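You operate a simulated robot arm through the tools that you are given. There is no shell and no other tool. Be economical: measure what you need, move in short steps, check, and stop when the job is done.

You are at the controls of a simulated two-armed robot. One attempt, no reset.

## Task
Put the white scoop on the tow end of the deck away on the low shelf. Take the grey fitting and leave it on the plates two and three. Take the pink brush and leave it on the top of the sink bench. Take the brown brush and put it on top of the grey flange. Put the orange pot on the cart rim opposite the brake away on the filter bench. Fetch the pink hub and set it on the plate of post four. Take the yellow basket and put it on the cart rim opposite the brake. Take the green sleeve and leave it on the top shelf of the drip rack. Take the green scoop and leave it on the white panel. Turn the limit dial to 1.5 mm. Open the can lid. Do these in any order. Set down upright: grey fitting, pink hub, yellow basket.

Only the result counts: the job must be done as asked and must still hold three seconds after the hand-in. Knocking over, shifting, dropping, spilling or breaking anything else fails it. Lids that push on must go on centred and level and be pressed home; caps that screw on are set level and turned clockwise until they are tight.

## Robot
Two 7-joint arms with two-finger parallel grippers on one trunk, on a base that drives. Base frame: it is fixed to the floor where the robot stands at the start and does not move with it; the origin is under the middle of the robot, x ahead of it, y to its left, z up. Lengths are in m, angles in degrees, forces in N, time in s.
The left shoulder is at the start at [0.05, 0.187, 0.835], the right one opposite. With the tool pointing down near the work surface each hand reaches from about 0.1 to 0.6 m from the robot's upright axis, wherever it stands, measured 20 degrees to its own side. Places, roughly: brown brush (6x4x6 cm) [2.2, 2, 0.4]; can lid [-4.9, 4, 1]; cart rim opposite the brake [2.2, 2, 0.4]; filter bench [0.9, 5.1, 0.6]; green scoop (19x7x5 cm) [-1.4, 4.2, 0.9]; green sleeve (5x5x10 cm) [-1.5, 4.1, 0.9]; grey fitting (8x6x11 cm) [1.5, -0.5, 0.4]; grey flange (13x13x4 cm) [2.4, 2, 0.4]; limit dial [-3.1, 4.6, 0.9]; low shelf [2.8, -2, 0.4]; orange pot (10x10x9 cm) [2.6, 2, 0.4]; pink brush (11x5x6 cm) [-0.1, -2.2, 0.4]; pink hub (6x6x7 cm) [3.3, 2, 0.4]; plate of post four [3.6, 1.8, 0.7]; plates two and three [1.6, -0.3, 0.7]; top of the sink bench [-3.9, -2.3, 0.9]; top shelf of the drip rack [-2.5, 7.3, 1.4]; white panel (24x17x1 cm) [1.6, 2, 0.4]; white scoop (19x7x5 cm) [0.5, -0.1, 0.4]; yellow basket (9x9x14 cm) [-1.3, 3.8, 0.9]. Payload 3.43 kg a hand.
The tool frame of a hand sits at the grasp point between the pads (the TCP): z along the fingers, y along the line on which they close. The tips reach 0.03 m beyond it. The gripper opens to 0.094 m. The fingers are 0.028 m wide and 0.01 m thick; the gripper's body (0.05 by 0.096 m) begins 0.055 m behind the TCP.
Orientation is told as [roll, pitch, yaw] about the base's x, y, z axes, in that order, counted from this pose: with the fingers straight down and closing along the base's y, the tool's x points along the base's -x, its y along +y and its z along -z.

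## Interface
- The arms move only by the tool arm_command. It takes "left_series", "right_series" or both (then of equal length, played together; a hand with none holds still); each is one flat list of numbers, 6 for each row, row after row: the shift along the tool's x, y, z in units of 25 mm (1.0 is 25 mm), then the turn, a rotation vector about the tool's x, y, z in units of 6 degrees (1.0 is 6 degrees). In form: [tx, ty, tz, ax, ay, az, tx, ty, tz, ax, ay, az, ...]. A call has 1 to 12 rows; each row shifts and turns the commanded pose from where the row before left it, along the tool's axes as they then stand. "left_jaw" and "right_jaw" are, for a hand that has rows, the finger opening in m, from 0 to 0.094, set as the call begins (left out, the last holds). A call with a number of a shift or a turn outside -1 to 1 is refused whole. A row lasts 0.2 s, in which the tool goes at most 0.05 m and 8.6 degrees; a call with a longer step from one row to the next is refused whole, and so is a gripper value outside its range. A pose out of reach is approached as far as the arm can. The call stops where the force on the tool passes 40 N (or 10 N more than at its start, if that is more) or the arm is blocked; 0.2 s more then pass. Each finger travels about 0.153 m/s and halts on what it meets, pressing with about 42 N; the grip force reading is that of the motor and also rises with nothing between the fingers. The clock runs only during rows and for 0.2 s after the last one: add rows that do not move to give the fingers time. It gives the time, the measured TCP pose, the force on the tool (base axes), the opening and the grip force at its end, in the units of the frame above (readings bear some noise), with the torque about the TCP (base axes, N m) and any sound that the robot's microphone picked up.
- Cameras (640 x 400 px; columns grow to the right, rows downward): "scene" is now at [0.1373, -0.0165, 0.9805]; the picture's right is [-0.19, -0.98, 0.00], its down [-0.72, 0.14, -0.68] and it looks along [0.67, -0.13, -0.73] (base axes); focal length 248 px, centre (320, 200). "left" rides on the left gripper at [0.076, -0.014, -0.103] in its tool frame; the picture's right is [0.18, 0.98, 0.00], its down [-0.75, 0.14, -0.64] and it looks along [-0.63, 0.12, 0.77] (tool axes); focal length 243 px, centre (320, 200). "right" rides on the right gripper at [0.076, 0.014, -0.102] in its tool frame; the picture's right is [-0.18, 0.98, 0.00], its down [-0.75, -0.14, -0.64] and it looks along [-0.63, -0.12, 0.77] (tool axes); focal length 243 px, centre (320, 200). There is no depth. A picture from a camera that has moved, and an enlarged one, comes with that camera's place and axes in the base frame and with its lens.
- capture(camera): a new picture of that camera. It takes no simulated time.
- raise_lower(by): slides the trunk up (or, below 0, down) by that many m; the arms and the scene camera ride with it, the base frame stays. It gives what a move gives, with no picture.
- steer(legs): drives the robot by 1 to 6 legs, each [ahead, left, turn to the left] in m, m and degrees, along the robot's own axes; the way and the turn of a leg run together, so that a leg with both is an arc; at most 1.5 m and 180 degrees a leg. The arms and the cameras ride along, it lands a little off, and it stops where it bumps. It gives what a move gives.
- turn_head(pan, tilt): turns the head with the scene camera to pan (to the left, within 80 degrees either way) and tilt (down, from -29 to 69), counted from straight ahead of the robot. It gives what a move gives.
- inspect(camera, box): a new picture of the part [left, top, right, bottom] of that camera's present view, enlarged. It takes no simulated time.
- sign_off(): hands the job in; it is judged then, once.

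Work in short steps. Places have to be worked out from the pictures, the camera data and where the tool is seen: move nearer, look again, correct. Check each grasp and each placing, and mend what went wrong. You have 525 turns and 302 pictures in all, those below and enlarged ones among them. Open the grippers and draw the arms clear of the work before you hand the job in, unless the task says otherwise; then end with one line.

The tools are called as name(argument=value, ...) on one line, values as JSON. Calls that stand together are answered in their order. arm_command: Moves the arms, as the interface text tells. Its arguments: {"type":"object","properties":{"left_series":{"type":"array"},"left_jaw":{"type":"number"},"right_series":{"type":"array"},"right_jaw":{"type":"number"}},"required":[]} The other tools are called the same way: raise_lower (by) slides the trunk up or down; steer (legs) drives the base; turn_head (pan, tilt) turns the head that bears the scene camera; capture (camera) takes a picture; inspect (camera, box) takes an enlarged picture of a part of a camera's view; sign_off () hands the job in.

At the start:

```text
time_s: 0.0
left_position: [0.3922, 0.0932, 0.6833]
left_tool_rot: [0.0, 0.0, 0.0]
left_ft_force: [0.2, -0.8, 0.9]
left_moment: [-0.03, -0.01, 0.01]
left_opening: 0.0941
left_gripper_force: 0.0
right_position: [0.4054, -0.2283, 0.6831]
right_tool_rot: [0.0, 0.0, 0.0]
right_ft_force: [0.1, 0.5, -0.2]
right_moment: [-0.01, -0.01, -0.03]
right_opening: 0.0939
right_gripper_force: 0.0
trunk travel left (down, up): [-0.05, 0.382]
robot x, y, heading: [0.0012, 0.0011, 0.1]
head pan, tilt: [-10.8, 47.3]
```

scene: 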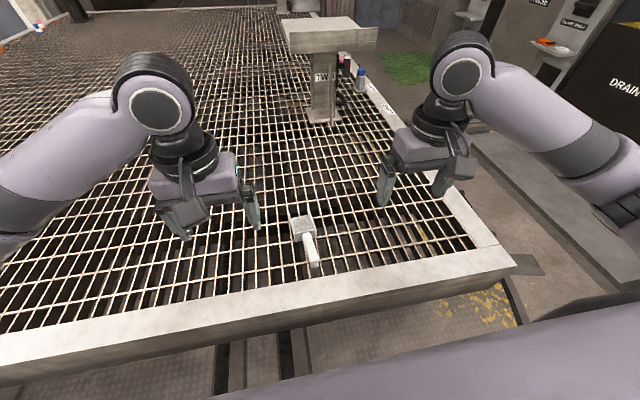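
right: 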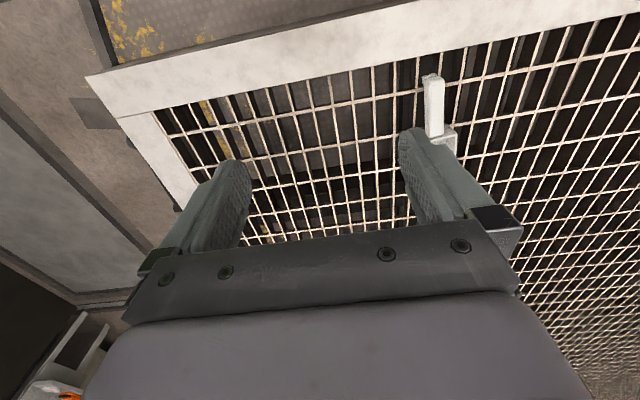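
left: 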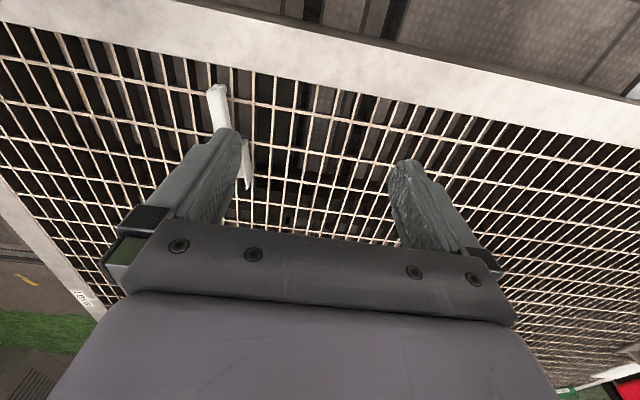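

I see the white scoop on the grating just ahead. I look closer at it and at the surroundings.

inspect(camera="scene", box=[240, 180, 400, 300])

turn_head(pan=-30, tilt=10)

capture(camera="scene")

turn_head(pan=40, tilt=10)

capture(camera="scene")

```text
3.33 times, centred on (320, 240) of scene
camera zoom: at [0.1373, -0.0165, 0.9805], right [-0.19, -0.98, 0.0], down [-0.72, 0.14, -0.68], along [0.67, -0.13, -0.73], focal length 827 px, centre (320, 67)
```

zoom: 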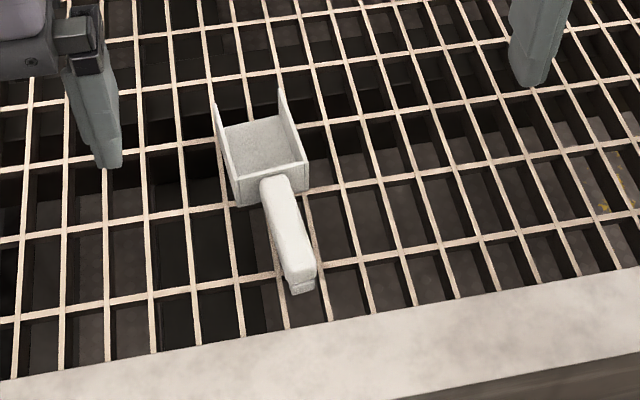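

```text
time_s: 1.0
left_position: [0.3935, 0.0923, 0.683]
left_tool_rot: [-0.1, -0.1, 0.0]
left_ft_force: [0.5, -0.4, 0.2]
left_moment: [0.02, 0.05, -0.03]
left_opening: 0.0941
left_gripper_force: 0.1
right_position: [0.4059, -0.2288, 0.6826]
right_tool_rot: [0.0, 0.0, 0.0]
right_ft_force: [0.3, 0.3, 0.3]
right_moment: [0.0, -0.01, -0.01]
right_opening: 0.0937
right_gripper_force: 0.1
trunk travel left (down, up): [-0.05, 0.382]
robot x, y, heading: [0.0, -0.0009, -0.0]
head pan, tilt: [-30.0, 10.0]
```

```text
297 pictures are left
camera scene: at [0.1398, -0.0481, 1.0386], right [-0.5, -0.87, 0.0], down [-0.15, 0.09, -0.98], along [0.85, -0.49, -0.17], focal length 248 px, centre (320, 200)
```

scene: 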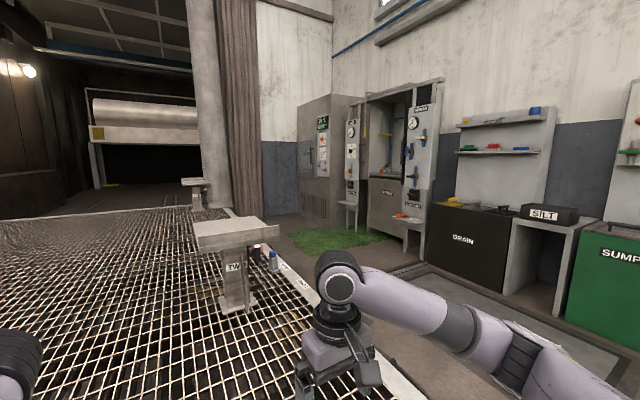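

```text
time_s: 2.4
left_position: [0.3922, 0.0921, 0.6831]
left_tool_rot: [0.0, -0.1, 0.0]
left_ft_force: [0.5, 0.5, -0.8]
left_moment: [0.0, 0.0, -0.01]
left_opening: 0.0941
left_gripper_force: 0.1
right_position: [0.4048, -0.2291, 0.6823]
right_tool_rot: [0.1, 0.0, 0.0]
right_ft_force: [-0.3, 0.0, -0.7]
right_moment: [-0.03, 0.01, -0.02]
right_opening: 0.0941
right_gripper_force: 0.0
trunk travel left (down, up): [-0.05, 0.382]
robot x, y, heading: [0.0016, -0.0016, 0.2]
head pan, tilt: [40.0, 10.0]
```

```text
296 pictures are left
camera scene: at [0.1306, 0.0581, 1.0387], right [0.64, -0.77, 0.0], down [-0.13, -0.11, -0.98], along [0.75, 0.63, -0.17], focal length 248 px, centre (320, 200)
```

scene: 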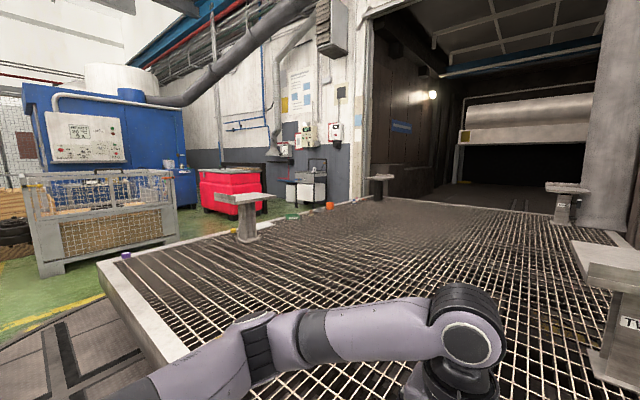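

The scoop's handle lies nearly along x around (0.515, -0.062). I move the right hand above it and draw the left hand aside.

arm_command(right_series=[-0.44, 0.67, 0.9, 0, 0, 0, -0.44, 0.67, 0.9, 0, 0, 0, -0.44, 0.67, 0.9, 0, 0, 0, -0.44, 0.67, 0.9, 0, 0, 0, -0.44, 0.67, 0.9, 0, 0, 0, -0.44, 0.67, 0.9, 0, 0, 0, -0.44, 0.67, 0.9, 0, 0, 0, -0.44, 0.67, 0.9, 0, 0, 0, -0.44, 0.67, 0.9, 0, 0, 0, -0.44, 0.67, 0.9, 0, 0, 0], left_series=[0.2, 1, 0, 0, 0, 0, 0.2, 1, 0, 0, 0, 0, 0.2, 1, 0, 0, 0, 0, 0.2, 1, 0, 0, 0, 0, 0.2, 1, 0, 0, 0, 0, 0.2, 1, 0, 0, 0, 0, 0, 0, 0, 0, 0, 0, 0, 0, 0, 0, 0, 0, 0, 0, 0, 0, 0, 0, 0, 0, 0, 0, 0, 0], right_jaw=0.07)

capture(camera="right")

```text
time_s: 4.6
left_position: [0.3629, 0.2416, 0.6808]
left_tool_rot: [0.0, 0.1, 0.0]
left_ft_force: [0.1, 0.2, 0.6]
left_moment: [0.05, -0.01, 0.01]
left_opening: 0.0937
left_gripper_force: 0.1
right_position: [0.5137, -0.0619, 0.4585]
right_tool_rot: [-0.2, 0.0, 0.1]
right_ft_force: [0.5, -1.0, -0.6]
right_moment: [0.0, 0.01, 0.02]
right_opening: 0.0697
right_gripper_force: 0.0
trunk travel left (down, up): [-0.05, 0.382]
robot x, y, heading: [0.0, -0.0022, 0.0]
head pan, tilt: [40.0, 10.0]
```

```text
295 pictures are left
camera right: at [0.4379, -0.0462, 0.5615], right [0.18, 0.98, 0.0], down [0.75, -0.14, 0.64], along [0.63, -0.12, -0.77], focal length 243 px, centre (320, 200)
```

right: 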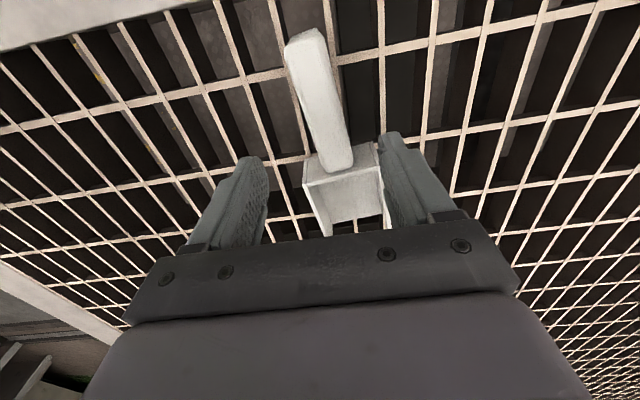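

The handle is about 7 mm further left and turned by ~6°. I correct, lower to the handle and close.

arm_command(right_series=[0, 0.15, 0.5, 0, 0, -0.4, 0, 0.15, 0.5, 0, 0, -0.4, 0, 0, 0.6, 0, 0, 0, 0, 0, 0.6, 0, 0, 0, 0, 0, 0.6, 0, 0, 0, 0, 0, 0.6, 0, 0, 0])

capture(camera="right")

```text
time_s: 6.0
left_position: [0.3599, 0.242, 0.6824]
left_tool_rot: [0.0, -0.1, 0.0]
left_ft_force: [0.1, -0.1, 0.5]
left_moment: [0.02, 0.01, 0.03]
left_opening: 0.0943
left_gripper_force: 0.1
right_position: [0.517, -0.0478, 0.3869]
right_tool_rot: [0.1, -0.3, 5.0]
right_ft_force: [-9.9, -1.3, 23.8]
right_moment: [-0.98, 0.55, -0.36]
right_opening: 0.0704
right_gripper_force: 0.7
trunk travel left (down, up): [-0.05, 0.382]
robot x, y, heading: [0.0013, 0.0007, -0.1]
head pan, tilt: [40.0, 10.0]
stopped in row 6 (right hand): the force on the tool passed its limit (the readings are from after the stop); the commanded pose is now the measured one
```

```text
294 pictures are left
camera right: at [0.439, -0.0404, 0.4905], right [0.1, 1.0, 0.0], down [0.76, -0.08, 0.64], along [0.64, -0.06, -0.76], focal length 243 px, centre (320, 200)
```

right: 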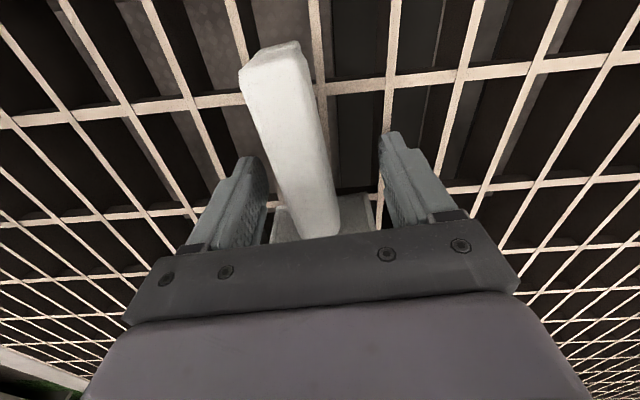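

Contact with the grating, apparently at about z 0.356. I back off 3 mm, recentre on the handle and close.

arm_command(right_series=[0, 0, -0.12, 0, 0, 0, 0, -0.25, 0, 0, 0, 0])

arm_command(right_series=[0, 0, 0, 0, 0, 0, 0, 0, 0, 0, 0, 0, 0, 0, 0, 0, 0, 0], right_jaw=0.0)

capture(camera="right")

```text
time_s: 6.6
left_position: [0.3627, 0.2415, 0.6817]
left_tool_rot: [0.0, 0.0, 0.0]
left_ft_force: [-0.5, -0.7, -0.4]
left_moment: [-0.01, -0.01, 0.0]
left_opening: 0.0941
left_gripper_force: 0.1
right_position: [0.5187, -0.0541, 0.3884]
right_tool_rot: [0.4, -0.4, 5.2]
right_ft_force: [-1.2, 11.1, 12.5]
right_moment: [-0.13, 0.15, -0.15]
right_opening: 0.0637
right_gripper_force: 0.1
trunk travel left (down, up): [-0.05, 0.382]
robot x, y, heading: [-0.0047, 0.0008, -0.1]
head pan, tilt: [40.0, 10.0]
```

```text
time_s: 7.4
left_position: [0.3621, 0.2408, 0.6832]
left_tool_rot: [0.0, -0.1, 0.0]
left_ft_force: [-0.2, -0.4, 0.0]
left_moment: [0.0, -0.01, -0.01]
left_opening: 0.0942
left_gripper_force: 0.0
right_position: [0.5183, -0.0575, 0.3889]
right_tool_rot: [-0.2, -0.3, 4.9]
right_ft_force: [5.5, -2.9, 16.9]
right_moment: [0.17, 0.15, 0.06]
right_opening: 0.0297
right_gripper_force: 42.1
trunk travel left (down, up): [-0.05, 0.382]
robot x, y, heading: [-0.0007, 0.0034, -0.0]
head pan, tilt: [40.0, 10.0]
```

```text
293 pictures are left
camera right: at [0.4407, -0.0494, 0.4903], right [0.1, 1.0, 0.0], down [0.76, -0.08, 0.65], along [0.64, -0.06, -0.76], focal length 243 px, centre (320, 200)
```

right: 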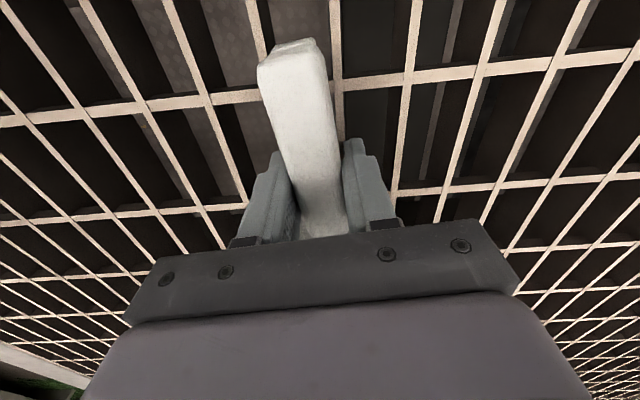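

The handle is held (opening 0.030). I lift and look at it.

arm_command(right_series=[0, 0, -0.8, 0, 0, 0, 0, 0, -0.8, 0, 0, 0, 0, 0, -1, 0, 0, 0, 0, 0, -1, 0, 0, 0, 0, 0, -1, 0, 0, 0, 0, 0, -1, 0, 0, 0, 0, 0, -1, 0, 0, 0, 0, 0, -1, 0, 0, 0])

turn_head(pan=-80, tilt=20)

capture(camera="scene")

capture(camera="right")

turn_head(pan=-35, tilt=15)

inspect(camera="scene", box=[320, 100, 560, 250])

```text
time_s: 9.2
left_position: [0.3628, 0.2411, 0.6821]
left_tool_rot: [0.1, 0.0, 0.1]
left_ft_force: [-0.7, 0.4, 0.2]
left_moment: [-0.02, 0.02, 0.02]
left_opening: 0.0939
left_gripper_force: 0.1
right_position: [0.5169, -0.0559, 0.5785]
right_tool_rot: [-0.1, -0.1, 4.9]
right_ft_force: [0.1, -1.2, 0.7]
right_moment: [-0.02, 0.02, 0.03]
right_opening: 0.0
right_gripper_force: 33.0
trunk travel left (down, up): [-0.05, 0.382]
robot x, y, heading: [-0.0027, -0.0014, 0.1]
head pan, tilt: [40.0, 10.0]
```

```text
time_s: 11.2
left_position: [0.3627, 0.2414, 0.6811]
left_tool_rot: [0.0, 0.0, 0.0]
left_ft_force: [-0.2, -0.2, -0.5]
left_moment: [0.02, 0.01, 0.0]
left_opening: 0.094
left_gripper_force: 0.1
right_position: [0.5172, -0.0558, 0.5791]
right_tool_rot: [0.0, -0.1, 5.0]
right_ft_force: [-0.5, 0.1, -0.3]
right_moment: [-0.01, 0.02, 0.01]
right_opening: 0.0002
right_gripper_force: 33.0
trunk travel left (down, up): [-0.05, 0.382]
robot x, y, heading: [-0.0035, -0.0014, 0.0]
head pan, tilt: [-80.0, 20.0]
```

```text
292 pictures are left
camera scene: at [0.0752, -0.0935, 1.0224], right [-0.98, -0.17, 0.0], down [-0.06, 0.34, -0.94], along [0.16, -0.93, -0.34], focal length 248 px, centre (320, 200)
```

scene: 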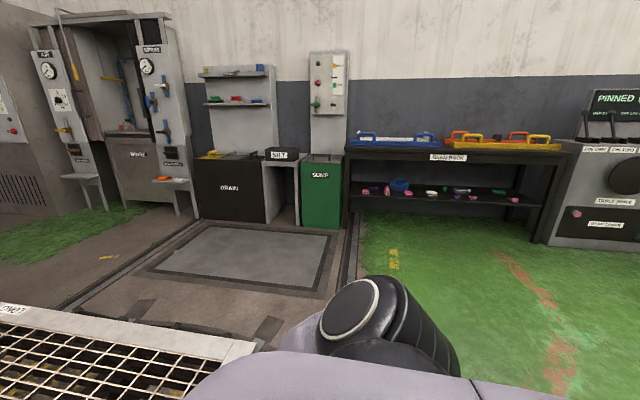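

```text
291 pictures are left
camera right: at [0.4399, -0.0478, 0.6808], right [0.1, 1.0, 0.0], down [0.76, -0.08, 0.64], along [0.64, -0.06, -0.77], focal length 243 px, centre (320, 200)
```

right: 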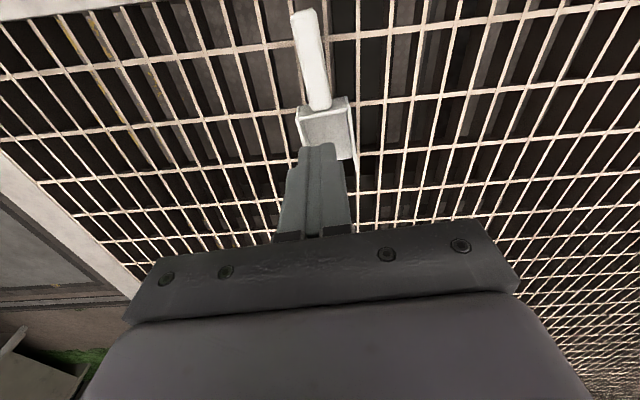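

```text
time_s: 12.3
left_position: [0.3632, 0.2422, 0.6827]
left_tool_rot: [0.0, 0.0, 0.1]
left_ft_force: [-0.2, -0.4, 0.1]
left_moment: [-0.01, -0.03, -0.02]
left_opening: 0.0939
left_gripper_force: 0.1
right_position: [0.5166, -0.0561, 0.5782]
right_tool_rot: [0.1, -0.1, 4.9]
right_ft_force: [-0.3, -0.4, -0.4]
right_moment: [0.0, 0.01, 0.01]
right_opening: 0.0002
right_gripper_force: 33.0
trunk travel left (down, up): [-0.05, 0.382]
robot x, y, heading: [-0.0041, 0.0022, -0.2]
head pan, tilt: [-35.0, 15.0]
```

```text
2.67 times, centred on (440, 175) of scene
camera zoom: at [0.1355, -0.0555, 1.0305], right [-0.57, -0.82, 0.0], down [-0.21, 0.15, -0.97], along [0.79, -0.56, -0.26], focal length 662 px, centre (0, 267)
```

zoom: 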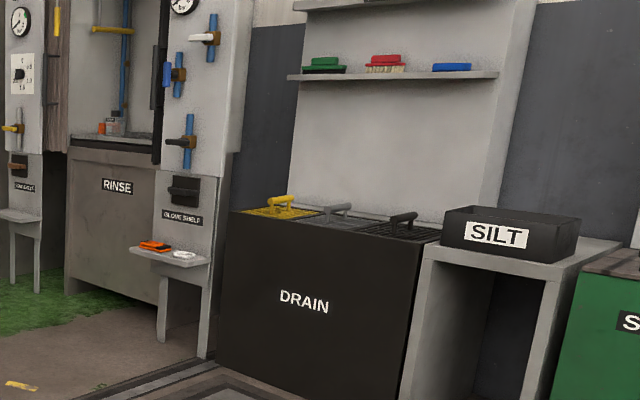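

The grip slipped off; the scoop stayed. I look closely at the scoop to understand its handle.

inspect(camera="right", box=[220, 0, 440, 138])

capture(camera="left")

turn_head(pan=-8, tilt=55)

inspect(camera="scene", box=[240, 100, 400, 200])

```text
2.90 times, centred on (330, 69) of right
camera zoom: at [0.4398, -0.0478, 0.6808], right [0.1, 1.0, 0.0], down [0.76, -0.08, 0.64], along [0.64, -0.06, -0.77], focal length 703 px, centre (291, 580)
```

zoom: 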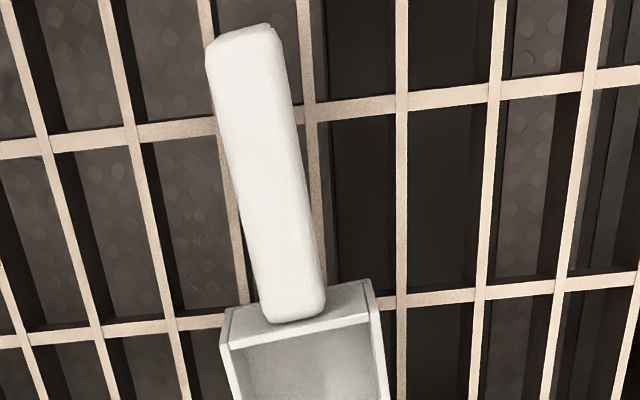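

```text
288 pictures are left
camera left: at [0.2861, 0.228, 0.7842], right [-0.18, 0.98, 0.0], down [0.75, 0.14, 0.64], along [0.63, 0.12, -0.77], focal length 243 px, centre (320, 200)
```

left: 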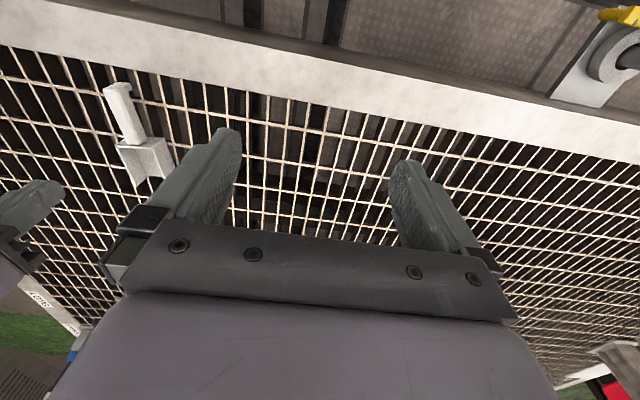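

```text
time_s: 13.4
left_position: [0.3636, 0.2408, 0.6823]
left_tool_rot: [0.0, 0.1, -0.1]
left_ft_force: [0.0, 0.3, 0.7]
left_moment: [-0.01, 0.0, 0.01]
left_opening: 0.0941
left_gripper_force: 0.0
right_position: [0.516, -0.0556, 0.5782]
right_tool_rot: [0.1, 0.0, 5.0]
right_ft_force: [0.5, -0.7, 0.1]
right_moment: [0.0, -0.04, -0.03]
right_opening: 0.0001
right_gripper_force: 33.7
trunk travel left (down, up): [-0.05, 0.382]
robot x, y, heading: [0.0004, -0.0027, 0.1]
head pan, tilt: [-8.0, 55.0]
```

```text
4.00 times, centred on (320, 150) of scene
camera zoom: at [0.1305, -0.0119, 0.9703], right [-0.14, -0.99, 0.0], down [-0.81, 0.12, -0.57], along [0.57, -0.08, -0.82], focal length 993 px, centre (320, 400)
```

zoom: 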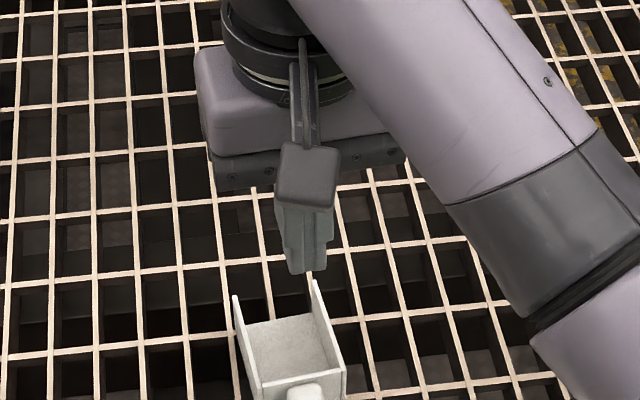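

The fingers likely rested on the bowl's back wall, so the grip was too shallow. I go 3 cm back along the handle and deeper.

arm_command(right_series=[0.62, 0, 0.8, 0, 0, 0, 0.62, 0, 0.8, 0, 0, 0, 0, 0, 0.9, 0, 0, 0, 0, 0, 0.9, 0, 0, 0, 0, 0, 1, 0, 0, 0, 0, 0, 1, 0, 0, 0, 0, 0, 1, 0, 0, 0, 0, 0, 1, 0, 0, 0, 0, 0, 0.6, 0, 0, 0, 0, 0, 0.4, 0, 0, 0], right_jaw=0.07)

capture(camera="right")

```text
time_s: 15.4
left_position: [0.3618, 0.2413, 0.6823]
left_tool_rot: [0.0, -0.1, -0.1]
left_ft_force: [0.8, 1.1, -0.3]
left_moment: [-0.01, -0.01, 0.02]
left_opening: 0.0939
left_gripper_force: 0.0
right_position: [0.4881, -0.0582, 0.3878]
right_tool_rot: [0.0, 0.0, 4.9]
right_ft_force: [-8.7, -1.6, 18.2]
right_moment: [-0.74, 0.43, -0.41]
right_opening: 0.0704
right_gripper_force: 0.7
trunk travel left (down, up): [-0.05, 0.382]
robot x, y, heading: [-0.0018, -0.0036, -0.0]
head pan, tilt: [-8.0, 55.0]
stopped in row 10 (right hand): the force on the tool passed its limit (the readings are from after the stop); the commanded pose is now the measured one
```

```text
286 pictures are left
camera right: at [0.4117, -0.0489, 0.4907], right [0.1, 1.0, 0.0], down [0.76, -0.08, 0.64], along [0.64, -0.06, -0.77], focal length 243 px, centre (320, 200)
```

right: 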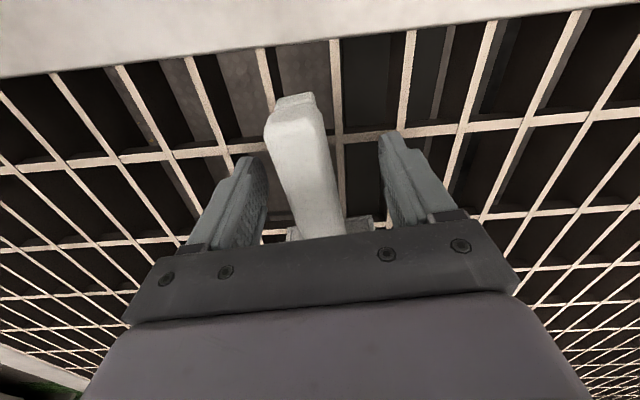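

Contact again with the grating at the same height. I recentre, close here, and lift slowly in small steps while watching.

arm_command(right_series=[0, 0, -0.1, 0, 0, 0, 0, -0.15, 0, 0, 0, 0, 0, 0, 0, 0, 0, 0, 0, 0, 0, 0, 0, 0])

arm_command(right_series=[0, 0, 0, 0, 0, 0, 0, 0, 0, 0, 0, 0, 0, 0, 0, 0, 0, 0, 0, 0, 0, 0, 0, 0], right_jaw=0.0)

inspect(camera="right", box=[200, 60, 440, 210])

arm_command(right_series=[0, 0, -0.2, 0, 0, 0])

inspect(camera="right", box=[200, 60, 440, 210])

```text
time_s: 16.4
left_position: [0.3622, 0.2412, 0.6821]
left_tool_rot: [0.0, 0.0, -0.1]
left_ft_force: [-0.4, 0.4, -0.3]
left_moment: [0.01, -0.01, 0.01]
left_opening: 0.0938
left_gripper_force: 0.1
right_position: [0.4901, -0.0629, 0.3882]
right_tool_rot: [0.0, 0.0, 4.9]
right_ft_force: [-1.0, 0.1, 3.6]
right_moment: [0.14, -0.01, 0.06]
right_opening: 0.0704
right_gripper_force: 0.1
trunk travel left (down, up): [-0.05, 0.382]
robot x, y, heading: [-0.0026, -0.001, -0.2]
head pan, tilt: [-8.0, 55.0]
```

```text
time_s: 17.4
left_position: [0.3622, 0.2417, 0.6821]
left_tool_rot: [0.0, 0.0, -0.1]
left_ft_force: [-0.1, 1.0, 0.1]
left_moment: [0.01, 0.0, -0.02]
left_opening: 0.0943
left_gripper_force: 0.1
right_position: [0.4898, -0.063, 0.3874]
right_tool_rot: [0.0, 0.1, 4.9]
right_ft_force: [-0.7, -0.6, 1.4]
right_moment: [-0.05, -0.01, -0.01]
right_opening: 0.0297
right_gripper_force: 42.0
trunk travel left (down, up): [-0.05, 0.382]
robot x, y, heading: [-0.0006, -0.0005, 0.0]
head pan, tilt: [-8.0, 55.0]
```

```text
2.67 times, centred on (320, 135) of right
camera zoom: at [0.4121, -0.0542, 0.4909], right [0.1, 1.0, 0.0], down [0.76, -0.08, 0.64], along [0.64, -0.06, -0.77], focal length 647 px, centre (320, 373)
```

zoom: 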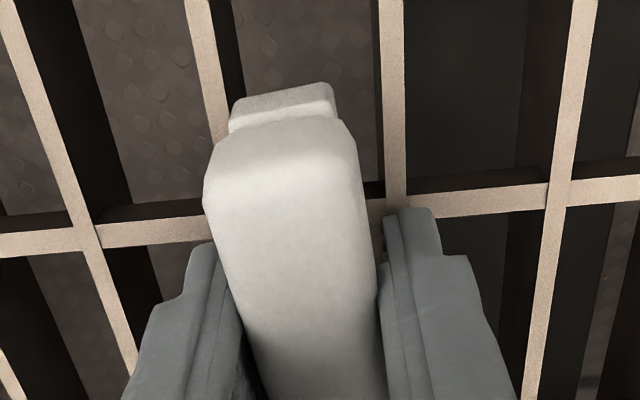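

```text
time_s: 17.8
left_position: [0.363, 0.2414, 0.6818]
left_tool_rot: [0.0, 0.0, -0.1]
left_ft_force: [0.1, 0.0, 0.2]
left_moment: [0.01, 0.01, -0.01]
left_opening: 0.0939
left_gripper_force: 0.0
right_position: [0.4889, -0.0637, 0.3916]
right_tool_rot: [0.0, 0.1, 4.9]
right_ft_force: [0.7, 0.1, -0.8]
right_moment: [0.0, 0.06, 0.0]
right_opening: 0.0294
right_gripper_force: 41.9
trunk travel left (down, up): [-0.05, 0.382]
robot x, y, heading: [-0.0004, 0.0011, 0.1]
head pan, tilt: [-8.0, 55.0]
```

```text
2.67 times, centred on (320, 135) of right
camera zoom: at [0.4121, -0.0541, 0.4949], right [0.1, 1.0, 0.0], down [0.76, -0.08, 0.64], along [0.64, -0.06, -0.77], focal length 647 px, centre (320, 373)
```

zoom: 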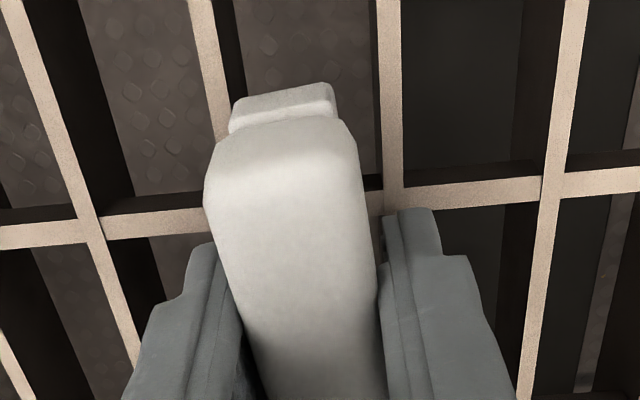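

The scoop now rises with the fingers. I lift gently.

arm_command(right_series=[0, 0, -0.3, 0, 0, 0, 0, 0, -0.3, 0, 0, 0, 0, 0, -0.4, 0, 0, 0, 0, 0, -0.4, 0, 0, 0, 0, 0, -0.5, 0, 0, 0, 0, 0, -0.6, 0, 0, 0, 0, 0, -0.7, 0, 0, 0, 0, 0, -0.7, 0, 0, 0, 0, 0, -0.7, 0, 0, 0, 0, 0, -0.7, 0, 0, 0])

capture(camera="right")

```text
time_s: 20.0
left_position: [0.3637, 0.2411, 0.6825]
left_tool_rot: [0.0, 0.0, -0.1]
left_ft_force: [0.1, 0.6, -0.1]
left_moment: [0.0, 0.0, 0.02]
left_opening: 0.094
left_gripper_force: 0.1
right_position: [0.4898, -0.0616, 0.5259]
right_tool_rot: [0.0, 0.1, 5.0]
right_ft_force: [-1.1, -0.4, -0.9]
right_moment: [0.0, 0.04, 0.02]
right_opening: 0.0295
right_gripper_force: 41.6
trunk travel left (down, up): [-0.05, 0.382]
robot x, y, heading: [-0.003, -0.0003, -0.2]
head pan, tilt: [-8.0, 55.0]
```

```text
283 pictures are left
camera right: at [0.4123, -0.054, 0.6293], right [0.1, 1.0, 0.0], down [0.76, -0.07, 0.64], along [0.64, -0.06, -0.77], focal length 243 px, centre (320, 200)
```

right: 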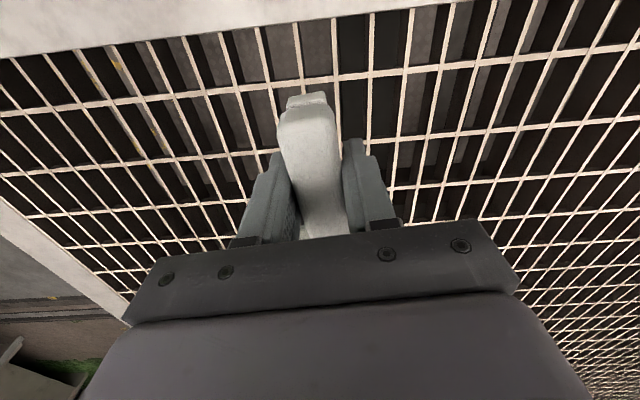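

Held firmly. I raise the arm's load clear and drive to the right, out beside the deck, looking ahead.

arm_command(right_series=[0.7, -0.7, -0.7, 0, 0, 0, 0.7, -0.7, -0.7, 0, 0, 0, 0.7, -0.7, -0.7, 0, 0, 0, 0.7, -0.7, -0.7, 0, 0, 0, 0.7, -0.7, -0.7, 0, 0, 0, 0.7, -0.7, -0.7, 0, 0, 0])

steer(legs=[[0, -1.15, 0]])

turn_head(pan=0, tilt=25)

capture(camera="scene")

```text
time_s: 21.4
left_position: [0.3627, 0.2418, 0.6822]
left_tool_rot: [0.0, 0.0, -0.1]
left_ft_force: [0.5, -0.4, 0.3]
left_moment: [-0.02, 0.04, -0.01]
left_opening: 0.0938
left_gripper_force: 0.2
right_position: [0.3945, -0.179, 0.633]
right_tool_rot: [0.0, 0.1, 5.0]
right_ft_force: [-0.5, 0.1, -0.1]
right_moment: [-0.01, 0.06, -0.02]
right_opening: 0.0292
right_gripper_force: 41.8
trunk travel left (down, up): [-0.05, 0.382]
robot x, y, heading: [0.0029, -0.0008, 0.0]
head pan, tilt: [-8.0, 55.0]
```

```text
time_s: 27.3
left_position: [0.3641, -0.91, 0.6818]
left_tool_rot: [0.0, 0.0, 0.6]
left_ft_force: [-0.4, 0.3, 0.3]
left_moment: [0.01, -0.01, -0.01]
left_opening: 0.0943
left_gripper_force: 0.1
right_position: [0.4025, -1.328, 0.6312]
right_tool_rot: [0.1, 0.1, 5.7]
right_ft_force: [0.0, -0.2, -0.8]
right_moment: [0.01, 0.01, 0.03]
right_opening: 0.0296
right_gripper_force: 42.6
trunk travel left (down, up): [-0.05, 0.382]
robot x, y, heading: [0.002, -1.1595, 0.7]
head pan, tilt: [-8.0, 55.0]
```

```text
time_s: 28.2
left_position: [0.3659, -0.9098, 0.681]
left_tool_rot: [0.0, 0.0, 0.6]
left_ft_force: [0.5, 0.1, 0.0]
left_moment: [0.0, -0.05, 0.01]
left_opening: 0.094
left_gripper_force: 0.0
right_position: [0.4026, -1.3286, 0.6322]
right_tool_rot: [0.0, 0.1, 5.7]
right_ft_force: [0.5, 0.5, -1.0]
right_moment: [-0.03, 0.03, -0.07]
right_opening: 0.0293
right_gripper_force: 42.2
trunk travel left (down, up): [-0.05, 0.382]
robot x, y, heading: [0.0035, -1.1547, 0.6]
head pan, tilt: [0.0, 25.0]
```

```text
282 pictures are left
camera scene: at [0.1562, -1.1557, 1.0142], right [0.01, -1.0, 0.0], down [-0.42, 0.0, -0.91], along [0.91, 0.01, -0.42], focal length 248 px, centre (320, 200)
```

scene: 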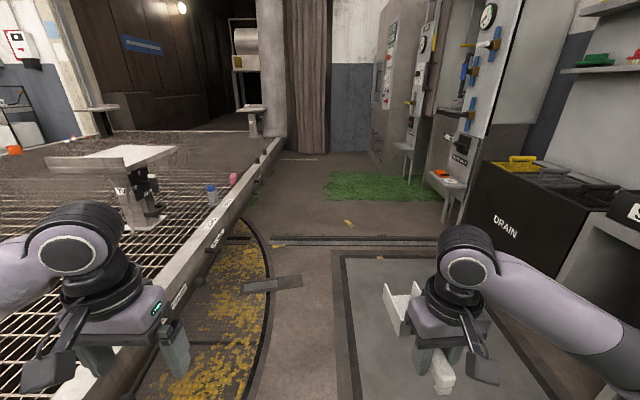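

The corridor is clear; the empty small shelf at (2.8, -2) is the target. I drive ahead alongside the deck and turn to face it.

steer(legs=[[1.4, 0, 0], [1.4, 0, 0], [0, 0, -90]])

turn_head(pan=0, tilt=40)

capture(camera="scene")

```text
time_s: 45.4
left_position: [2.9744, -1.5056, 0.6826]
left_tool_rot: [-0.1, 0.1, -92.1]
left_ft_force: [-0.2, 0.5, 0.9]
left_moment: [0.01, 0.02, -0.01]
left_opening: 0.0942
left_gripper_force: 0.1
right_position: [2.5541, -1.5237, 0.6318]
right_tool_rot: [0.0, 0.1, -87.1]
right_ft_force: [0.8, -0.4, 0.5]
right_moment: [0.02, -0.02, 0.0]
right_opening: 0.0295
right_gripper_force: 41.7
trunk travel left (down, up): [-0.05, 0.382]
robot x, y, heading: [2.7469, -1.1361, -92.2]
head pan, tilt: [0.0, 25.0]
```

```text
time_s: 46.2
left_position: [2.9746, -1.5065, 0.6821]
left_tool_rot: [-0.1, 0.0, -92.2]
left_ft_force: [0.2, -0.2, -0.2]
left_moment: [0.01, -0.02, -0.02]
left_opening: 0.0942
left_gripper_force: 0.0
right_position: [2.5544, -1.5234, 0.6314]
right_tool_rot: [-0.1, 0.1, -87.1]
right_ft_force: [-0.5, 1.0, -0.7]
right_moment: [0.04, 0.01, -0.01]
right_opening: 0.0294
right_gripper_force: 42.0
trunk travel left (down, up): [-0.05, 0.382]
robot x, y, heading: [2.7489, -1.1318, -91.9]
head pan, tilt: [0.0, 40.0]
```

```text
281 pictures are left
camera scene: at [2.7417, -1.2795, 0.991], right [-1.0, 0.04, 0.0], down [0.02, 0.64, -0.77], along [-0.03, -0.77, -0.64], focal length 248 px, centre (320, 200)
```

scene: 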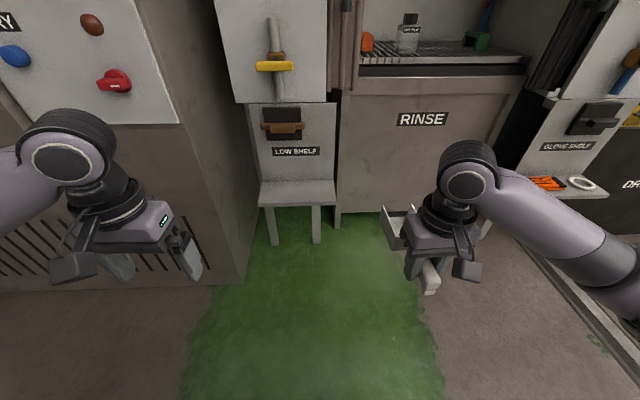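

The LOW SHELF seat spans about x 2.66–2.94, y −1.97 to −2.11. The scoop must lie across it, so I turn the right hand by +90° and pull the left arm back.

arm_command(right_series=[0, 0, 0, 0, 0, -1, 0, 0, 0, 0, 0, -1, 0, 0, 0, 0, 0, -1, 0, 0, 0, 0, 0, -1, 0, 0, 0, 0, 0, -1, 0, 0, 0, 0, 0, -1, 0, 0, 0, 0, 0, -1, 0, 0, 0, 0, 0, -1, 0, 0, 0, 0, 0, -1, 0, 0, 0, 0, 0, -1, 0, 0, 0, 0, 0, -1, 0, 0, 0, 0, 0, -1], left_series=[0.8, 0, -0.5, 0, 0, 0, 0.8, 0, -0.5, 0, 0, 0, 0.8, 0, -0.5, 0, 0, 0, 0.8, 0, -0.5, 0, 0, 0, 0.8, 0, -0.5, 0, 0, 0, 0.8, 0, -0.5, 0, 0, 0, 0.8, 0, 0, 0, 0, 0, 0.8, 0, 0, 0, 0, 0, 0, 0, 0, 0, 0, 0, 0, 0, 0, 0, 0, 0, 0, 0, 0, 0, 0, 0, 0, 0, 0, 0, 0, 0])

arm_command(right_series=[0, 0, 0, 0, 0, -1, 0, 0, 0, 0, 0, -1, 0, 0, 0, 0, 0, -1])

```text
time_s: 48.8
left_position: [2.9765, -1.3697, 0.7727]
left_tool_rot: [0.0, 0.1, -92.2]
left_ft_force: [0.2, -0.3, 0.0]
left_moment: [-0.02, 0.0, 0.01]
left_opening: 0.094
left_gripper_force: 0.0
left hand out of reach, approached as far as the arm can: row 7, 8
right_position: [2.5542, -1.5214, 0.6325]
right_tool_rot: [0.1, 0.0, -15.0]
right_ft_force: [0.0, -0.3, -0.8]
right_moment: [0.02, 0.03, -0.02]
right_opening: 0.0294
right_gripper_force: 42.2
trunk travel left (down, up): [-0.05, 0.382]
robot x, y, heading: [2.7459, -1.1339, -92.2]
head pan, tilt: [0.0, 40.0]
```

```text
time_s: 49.6
left_position: [2.9783, -1.372, 0.7748]
left_tool_rot: [0.0, 0.1, -92.2]
left_ft_force: [0.2, 0.1, -0.1]
left_moment: [-0.02, 0.02, -0.01]
left_opening: 0.0939
left_gripper_force: 0.0
right_position: [2.5544, -1.5227, 0.6317]
right_tool_rot: [0.1, 0.0, 3.0]
right_ft_force: [-0.6, 0.5, -0.9]
right_moment: [-0.06, 0.0, -0.01]
right_opening: 0.0296
right_gripper_force: 41.8
trunk travel left (down, up): [-0.05, 0.382]
robot x, y, heading: [2.7459, -1.1348, -92.1]
head pan, tilt: [0.0, 40.0]
```

Wrist is turned. I drive closer: 0.36 ahead and 0.1 to the left.

steer(legs=[[0.36, 0.1, 2]])

turn_head(pan=-5, tilt=50)

capture(camera="scene")

```text
time_s: 51.9
left_position: [3.0805, -1.7161, 0.7739]
left_tool_rot: [0.0, 0.1, -89.8]
left_ft_force: [-0.2, 0.4, 0.5]
left_moment: [0.01, 0.02, -0.02]
left_opening: 0.094
left_gripper_force: 0.0
right_position: [2.6652, -1.886, 0.6319]
right_tool_rot: [0.0, 0.0, 5.2]
right_ft_force: [-0.3, -0.3, -1.6]
right_moment: [-0.02, 0.0, -0.01]
right_opening: 0.0296
right_gripper_force: 41.7
trunk travel left (down, up): [-0.05, 0.382]
robot x, y, heading: [2.84, -1.4922, -89.8]
head pan, tilt: [0.0, 40.0]
```

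```text
time_s: 52.6
left_position: [3.0824, -1.7146, 0.7724]
left_tool_rot: [0.0, 0.1, -89.9]
left_ft_force: [-0.4, 0.2, 0.1]
left_moment: [0.0, -0.01, 0.0]
left_opening: 0.094
left_gripper_force: 0.1
right_position: [2.6647, -1.8849, 0.6324]
right_tool_rot: [0.2, 0.0, 5.3]
right_ft_force: [0.7, -0.2, -1.3]
right_moment: [0.02, 0.03, 0.0]
right_opening: 0.0294
right_gripper_force: 42.1
trunk travel left (down, up): [-0.05, 0.382]
robot x, y, heading: [2.8418, -1.4882, -89.8]
head pan, tilt: [-5.0, 50.0]
```

```text
280 pictures are left
camera scene: at [2.8354, -1.6262, 0.9768], right [-1.0, 0.08, 0.0], down [0.06, 0.76, -0.64], along [-0.05, -0.64, -0.77], focal length 248 px, centre (320, 200)
```

scene: 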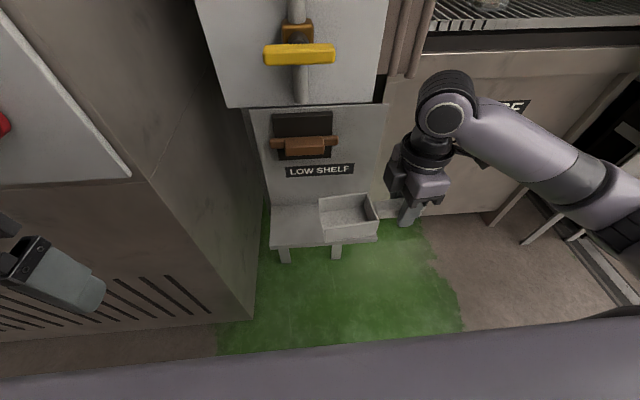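

Shelf top is about z 0.41, y −1.95 to −2.09. I move the TCP to (2.715, −2.0), squared up, staying clear of the clip on the panel.

arm_command(right_series=[0, 0, 0, 0, 0, 0.85, -0.33, -0.77, 0, 0, 0, 0, -0.33, -0.77, 0, 0, 0, 0, -0.33, -0.77, 0, 0, 0, 0, -0.33, -0.77, 0, 0, 0, 0, -0.33, -0.77, 0, 0, 0, 0, -0.33, -0.77, 0, 0, 0, 0, 0, 0, 0.7, 0, 0, 0, 0, 0, 0.7, 0, 0, 0, 0, 0, 0.7, 0, 0, 0, 0, 0, 0.7, 0, 0, 0])

capture(camera="scene")

capture(camera="right")

```text
time_s: 55.0
left_position: [3.0834, -1.717, 0.7741]
left_tool_rot: [0.0, 0.1, -89.7]
left_ft_force: [0.9, -0.2, -0.3]
left_moment: [0.0, 0.02, 0.02]
left_opening: 0.094
left_gripper_force: 0.2
right_position: [2.7134, -1.9979, 0.563]
right_tool_rot: [0.1, -0.1, 0.1]
right_ft_force: [-0.3, 0.1, -0.6]
right_moment: [0.01, 0.05, -0.03]
right_opening: 0.0293
right_gripper_force: 41.4
trunk travel left (down, up): [-0.05, 0.382]
robot x, y, heading: [2.8394, -1.4894, -89.8]
head pan, tilt: [-5.0, 50.0]
```

```text
279 pictures are left
camera scene: at [2.8354, -1.6262, 0.9768], right [-1.0, 0.08, 0.0], down [0.06, 0.76, -0.64], along [-0.05, -0.64, -0.77], focal length 248 px, centre (320, 200)
```

scene: 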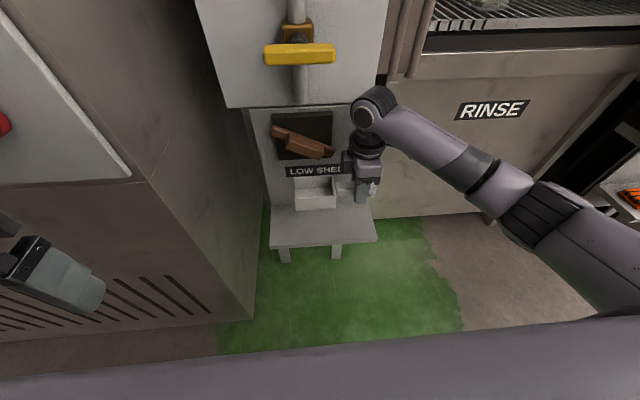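

```text
278 pictures are left
camera right: at [2.6369, -1.9838, 0.6659], right [0.18, 0.98, 0.0], down [0.75, -0.14, 0.64], along [0.63, -0.12, -0.77], focal length 243 px, centre (320, 200)
```

right: 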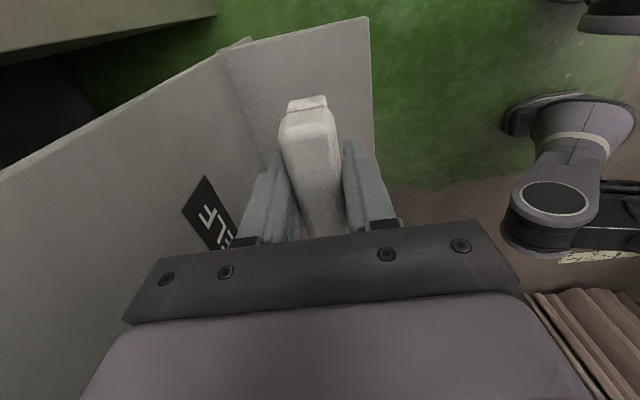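

The brown lever on the panel looks tilted now — I seem to have brushed it. I look closer.

inspect(camera="scene", box=[240, 90, 400, 190])

```text
4.00 times, centred on (320, 140) of scene
camera zoom: at [2.8354, -1.6262, 0.9768], right [-1.0, 0.08, 0.0], down [0.06, 0.76, -0.64], along [-0.05, -0.64, -0.77], focal length 993 px, centre (320, 440)
```

zoom: 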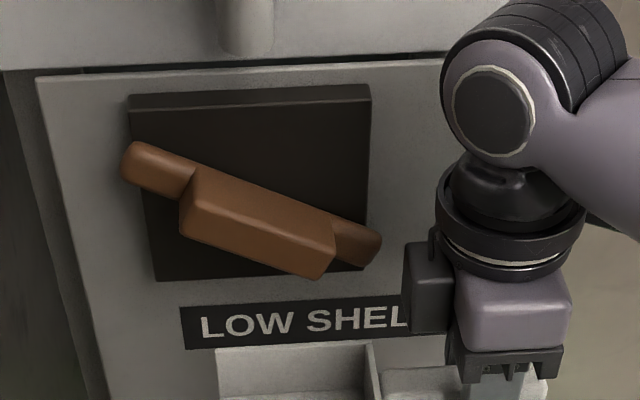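

The lever got turned about 20°; I'll restore it after placing the scoop. Now I lower to the shelf until contact.

arm_command(right_series=[0, 0, 0.8, 0, 0, 0, 0, 0, 0.8, 0, 0, 0, 0, 0, 0.4, 0, 0, 0, 0, 0, 0.4, 0, 0, 0, 0, 0, 0.4, 0, 0, 0, 0, 0, 0.4, 0, 0, 0])

capture(camera="scene")

```text
time_s: 56.4
left_position: [3.0817, -1.716, 0.7731]
left_tool_rot: [0.0, 0.1, -89.8]
left_ft_force: [0.5, -1.1, -0.2]
left_moment: [0.02, 0.01, 0.02]
left_opening: 0.0941
left_gripper_force: 0.0
right_position: [2.7149, -2.0004, 0.4807]
right_tool_rot: [0.1, 0.0, 0.2]
right_ft_force: [0.5, 0.4, 0.1]
right_moment: [0.0, 0.03, 0.03]
right_opening: 0.0295
right_gripper_force: 42.0
trunk travel left (down, up): [-0.05, 0.382]
robot x, y, heading: [2.8394, -1.4918, -89.9]
head pan, tilt: [-5.0, 50.0]
```

```text
276 pictures are left
camera scene: at [2.8354, -1.6261, 0.9768], right [-1.0, 0.08, 0.0], down [0.06, 0.76, -0.64], along [-0.05, -0.64, -0.77], focal length 248 px, centre (320, 200)
```

scene: 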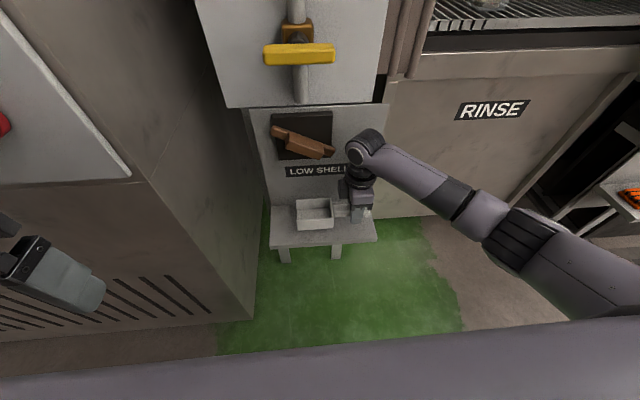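

Still free of contact; I continue in small steps until it touches.

arm_command(right_series=[0, 0, 0.3, 0, 0, 0, 0, 0, 0.3, 0, 0, 0, 0, 0, 0.3, 0, 0, 0, 0, 0, 0.2, 0, 0, 0, 0, 0, 0.2, 0, 0, 0, 0, 0, 0.2, 0, 0, 0, 0, 0, 0.2, 0, 0, 0])

inspect(camera="scene", box=[240, 150, 400, 250])

```text
time_s: 58.0
left_position: [3.0824, -1.7155, 0.7743]
left_tool_rot: [0.0, -0.1, -89.9]
left_ft_force: [0.2, -0.5, 0.3]
left_moment: [0.01, 0.0, -0.02]
left_opening: 0.0941
left_gripper_force: 0.0
right_position: [2.7146, -2.0007, 0.4498]
right_tool_rot: [-0.1, -0.2, 0.1]
right_ft_force: [-2.5, 9.1, 14.3]
right_moment: [-0.04, 0.27, -0.16]
right_opening: 0.0296
right_gripper_force: 41.5
trunk travel left (down, up): [-0.05, 0.382]
robot x, y, heading: [2.8413, -1.4874, -89.8]
head pan, tilt: [-5.0, 50.0]
stopped in row 7 (right hand): the force on the tool passed its limit (the readings are from after the stop); the commanded pose is now the measured one
```

```text
4.00 times, centred on (320, 200) of scene
camera zoom: at [2.8354, -1.6244, 0.9771], right [-1.0, 0.09, 0.0], down [0.07, 0.76, -0.64], along [-0.06, -0.64, -0.76], focal length 993 px, centre (320, 200)
```

zoom: 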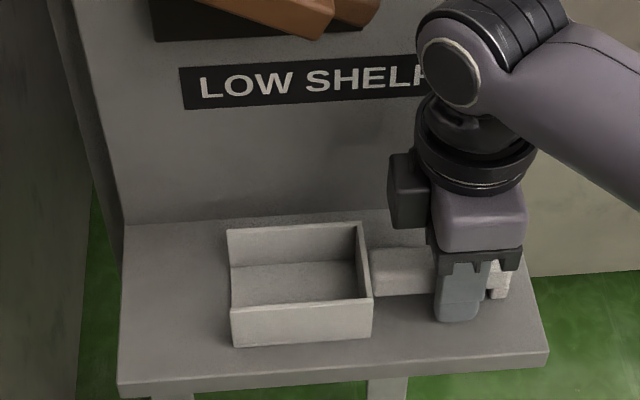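

The scoop rests flat on the shelf. I open a little, then rise and retreat toward +y.

arm_command(right_series=[0, 0, -0.05, 0, 0, 0, 0, 0, 0, 0, 0, 0], right_jaw=0.05)

arm_command(right_series=[0, 0, -0.5, 0, 0, 0, 0, 0, -0.7, 0, 0, 0, 0, 0, -0.9, 0, 0, 0, 0, 0, -0.9, 0, 0, 0, 0, 1, -0.5, 0, 0, 0, 0, 1, 0, 0, 0, 0, 0, 1, 0, 0, 0, 0, 0, 1, 0, 0, 0, 0])

inspect(camera="scene", box=[240, 100, 440, 250])

```text
time_s: 58.6
left_position: [3.0824, -1.7155, 0.7736]
left_tool_rot: [-0.1, 0.0, -89.9]
left_ft_force: [-0.1, -0.4, -0.4]
left_moment: [0.0, 0.01, -0.04]
left_opening: 0.0939
left_gripper_force: 0.1
right_position: [2.7145, -2.0023, 0.4512]
right_tool_rot: [-0.2, -0.2, 0.3]
right_ft_force: [0.8, -11.4, 11.9]
right_moment: [-0.07, 0.16, 0.17]
right_opening: 0.0435
right_gripper_force: 0.0
trunk travel left (down, up): [-0.05, 0.382]
robot x, y, heading: [2.8401, -1.489, -90.0]
head pan, tilt: [-5.0, 50.0]
```

```text
time_s: 60.4
left_position: [3.082, -1.7157, 0.7738]
left_tool_rot: [-0.1, 0.2, -89.9]
left_ft_force: [-0.6, -0.3, 0.5]
left_moment: [0.0, -0.02, 0.01]
left_opening: 0.0941
left_gripper_force: 0.0
right_position: [2.714, -1.9004, 0.5359]
right_tool_rot: [0.1, -0.1, 0.1]
right_ft_force: [-0.6, -0.1, -0.1]
right_moment: [-0.01, 0.02, -0.01]
right_opening: 0.0498
right_gripper_force: 0.1
trunk travel left (down, up): [-0.05, 0.382]
robot x, y, heading: [2.8427, -1.4871, -90.0]
head pan, tilt: [-5.0, 50.0]
```

```text
2.67 times, centred on (340, 175) of scene
camera zoom: at [2.8353, -1.6258, 0.9768], right [-1.0, 0.08, 0.0], down [0.07, 0.76, -0.64], along [-0.05, -0.64, -0.77], focal length 662 px, centre (267, 267)
```

zoom: 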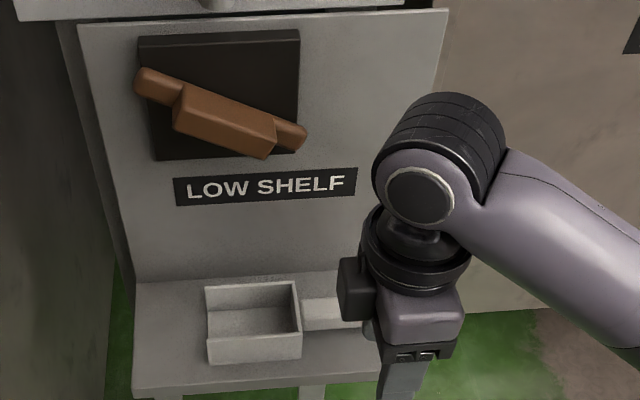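

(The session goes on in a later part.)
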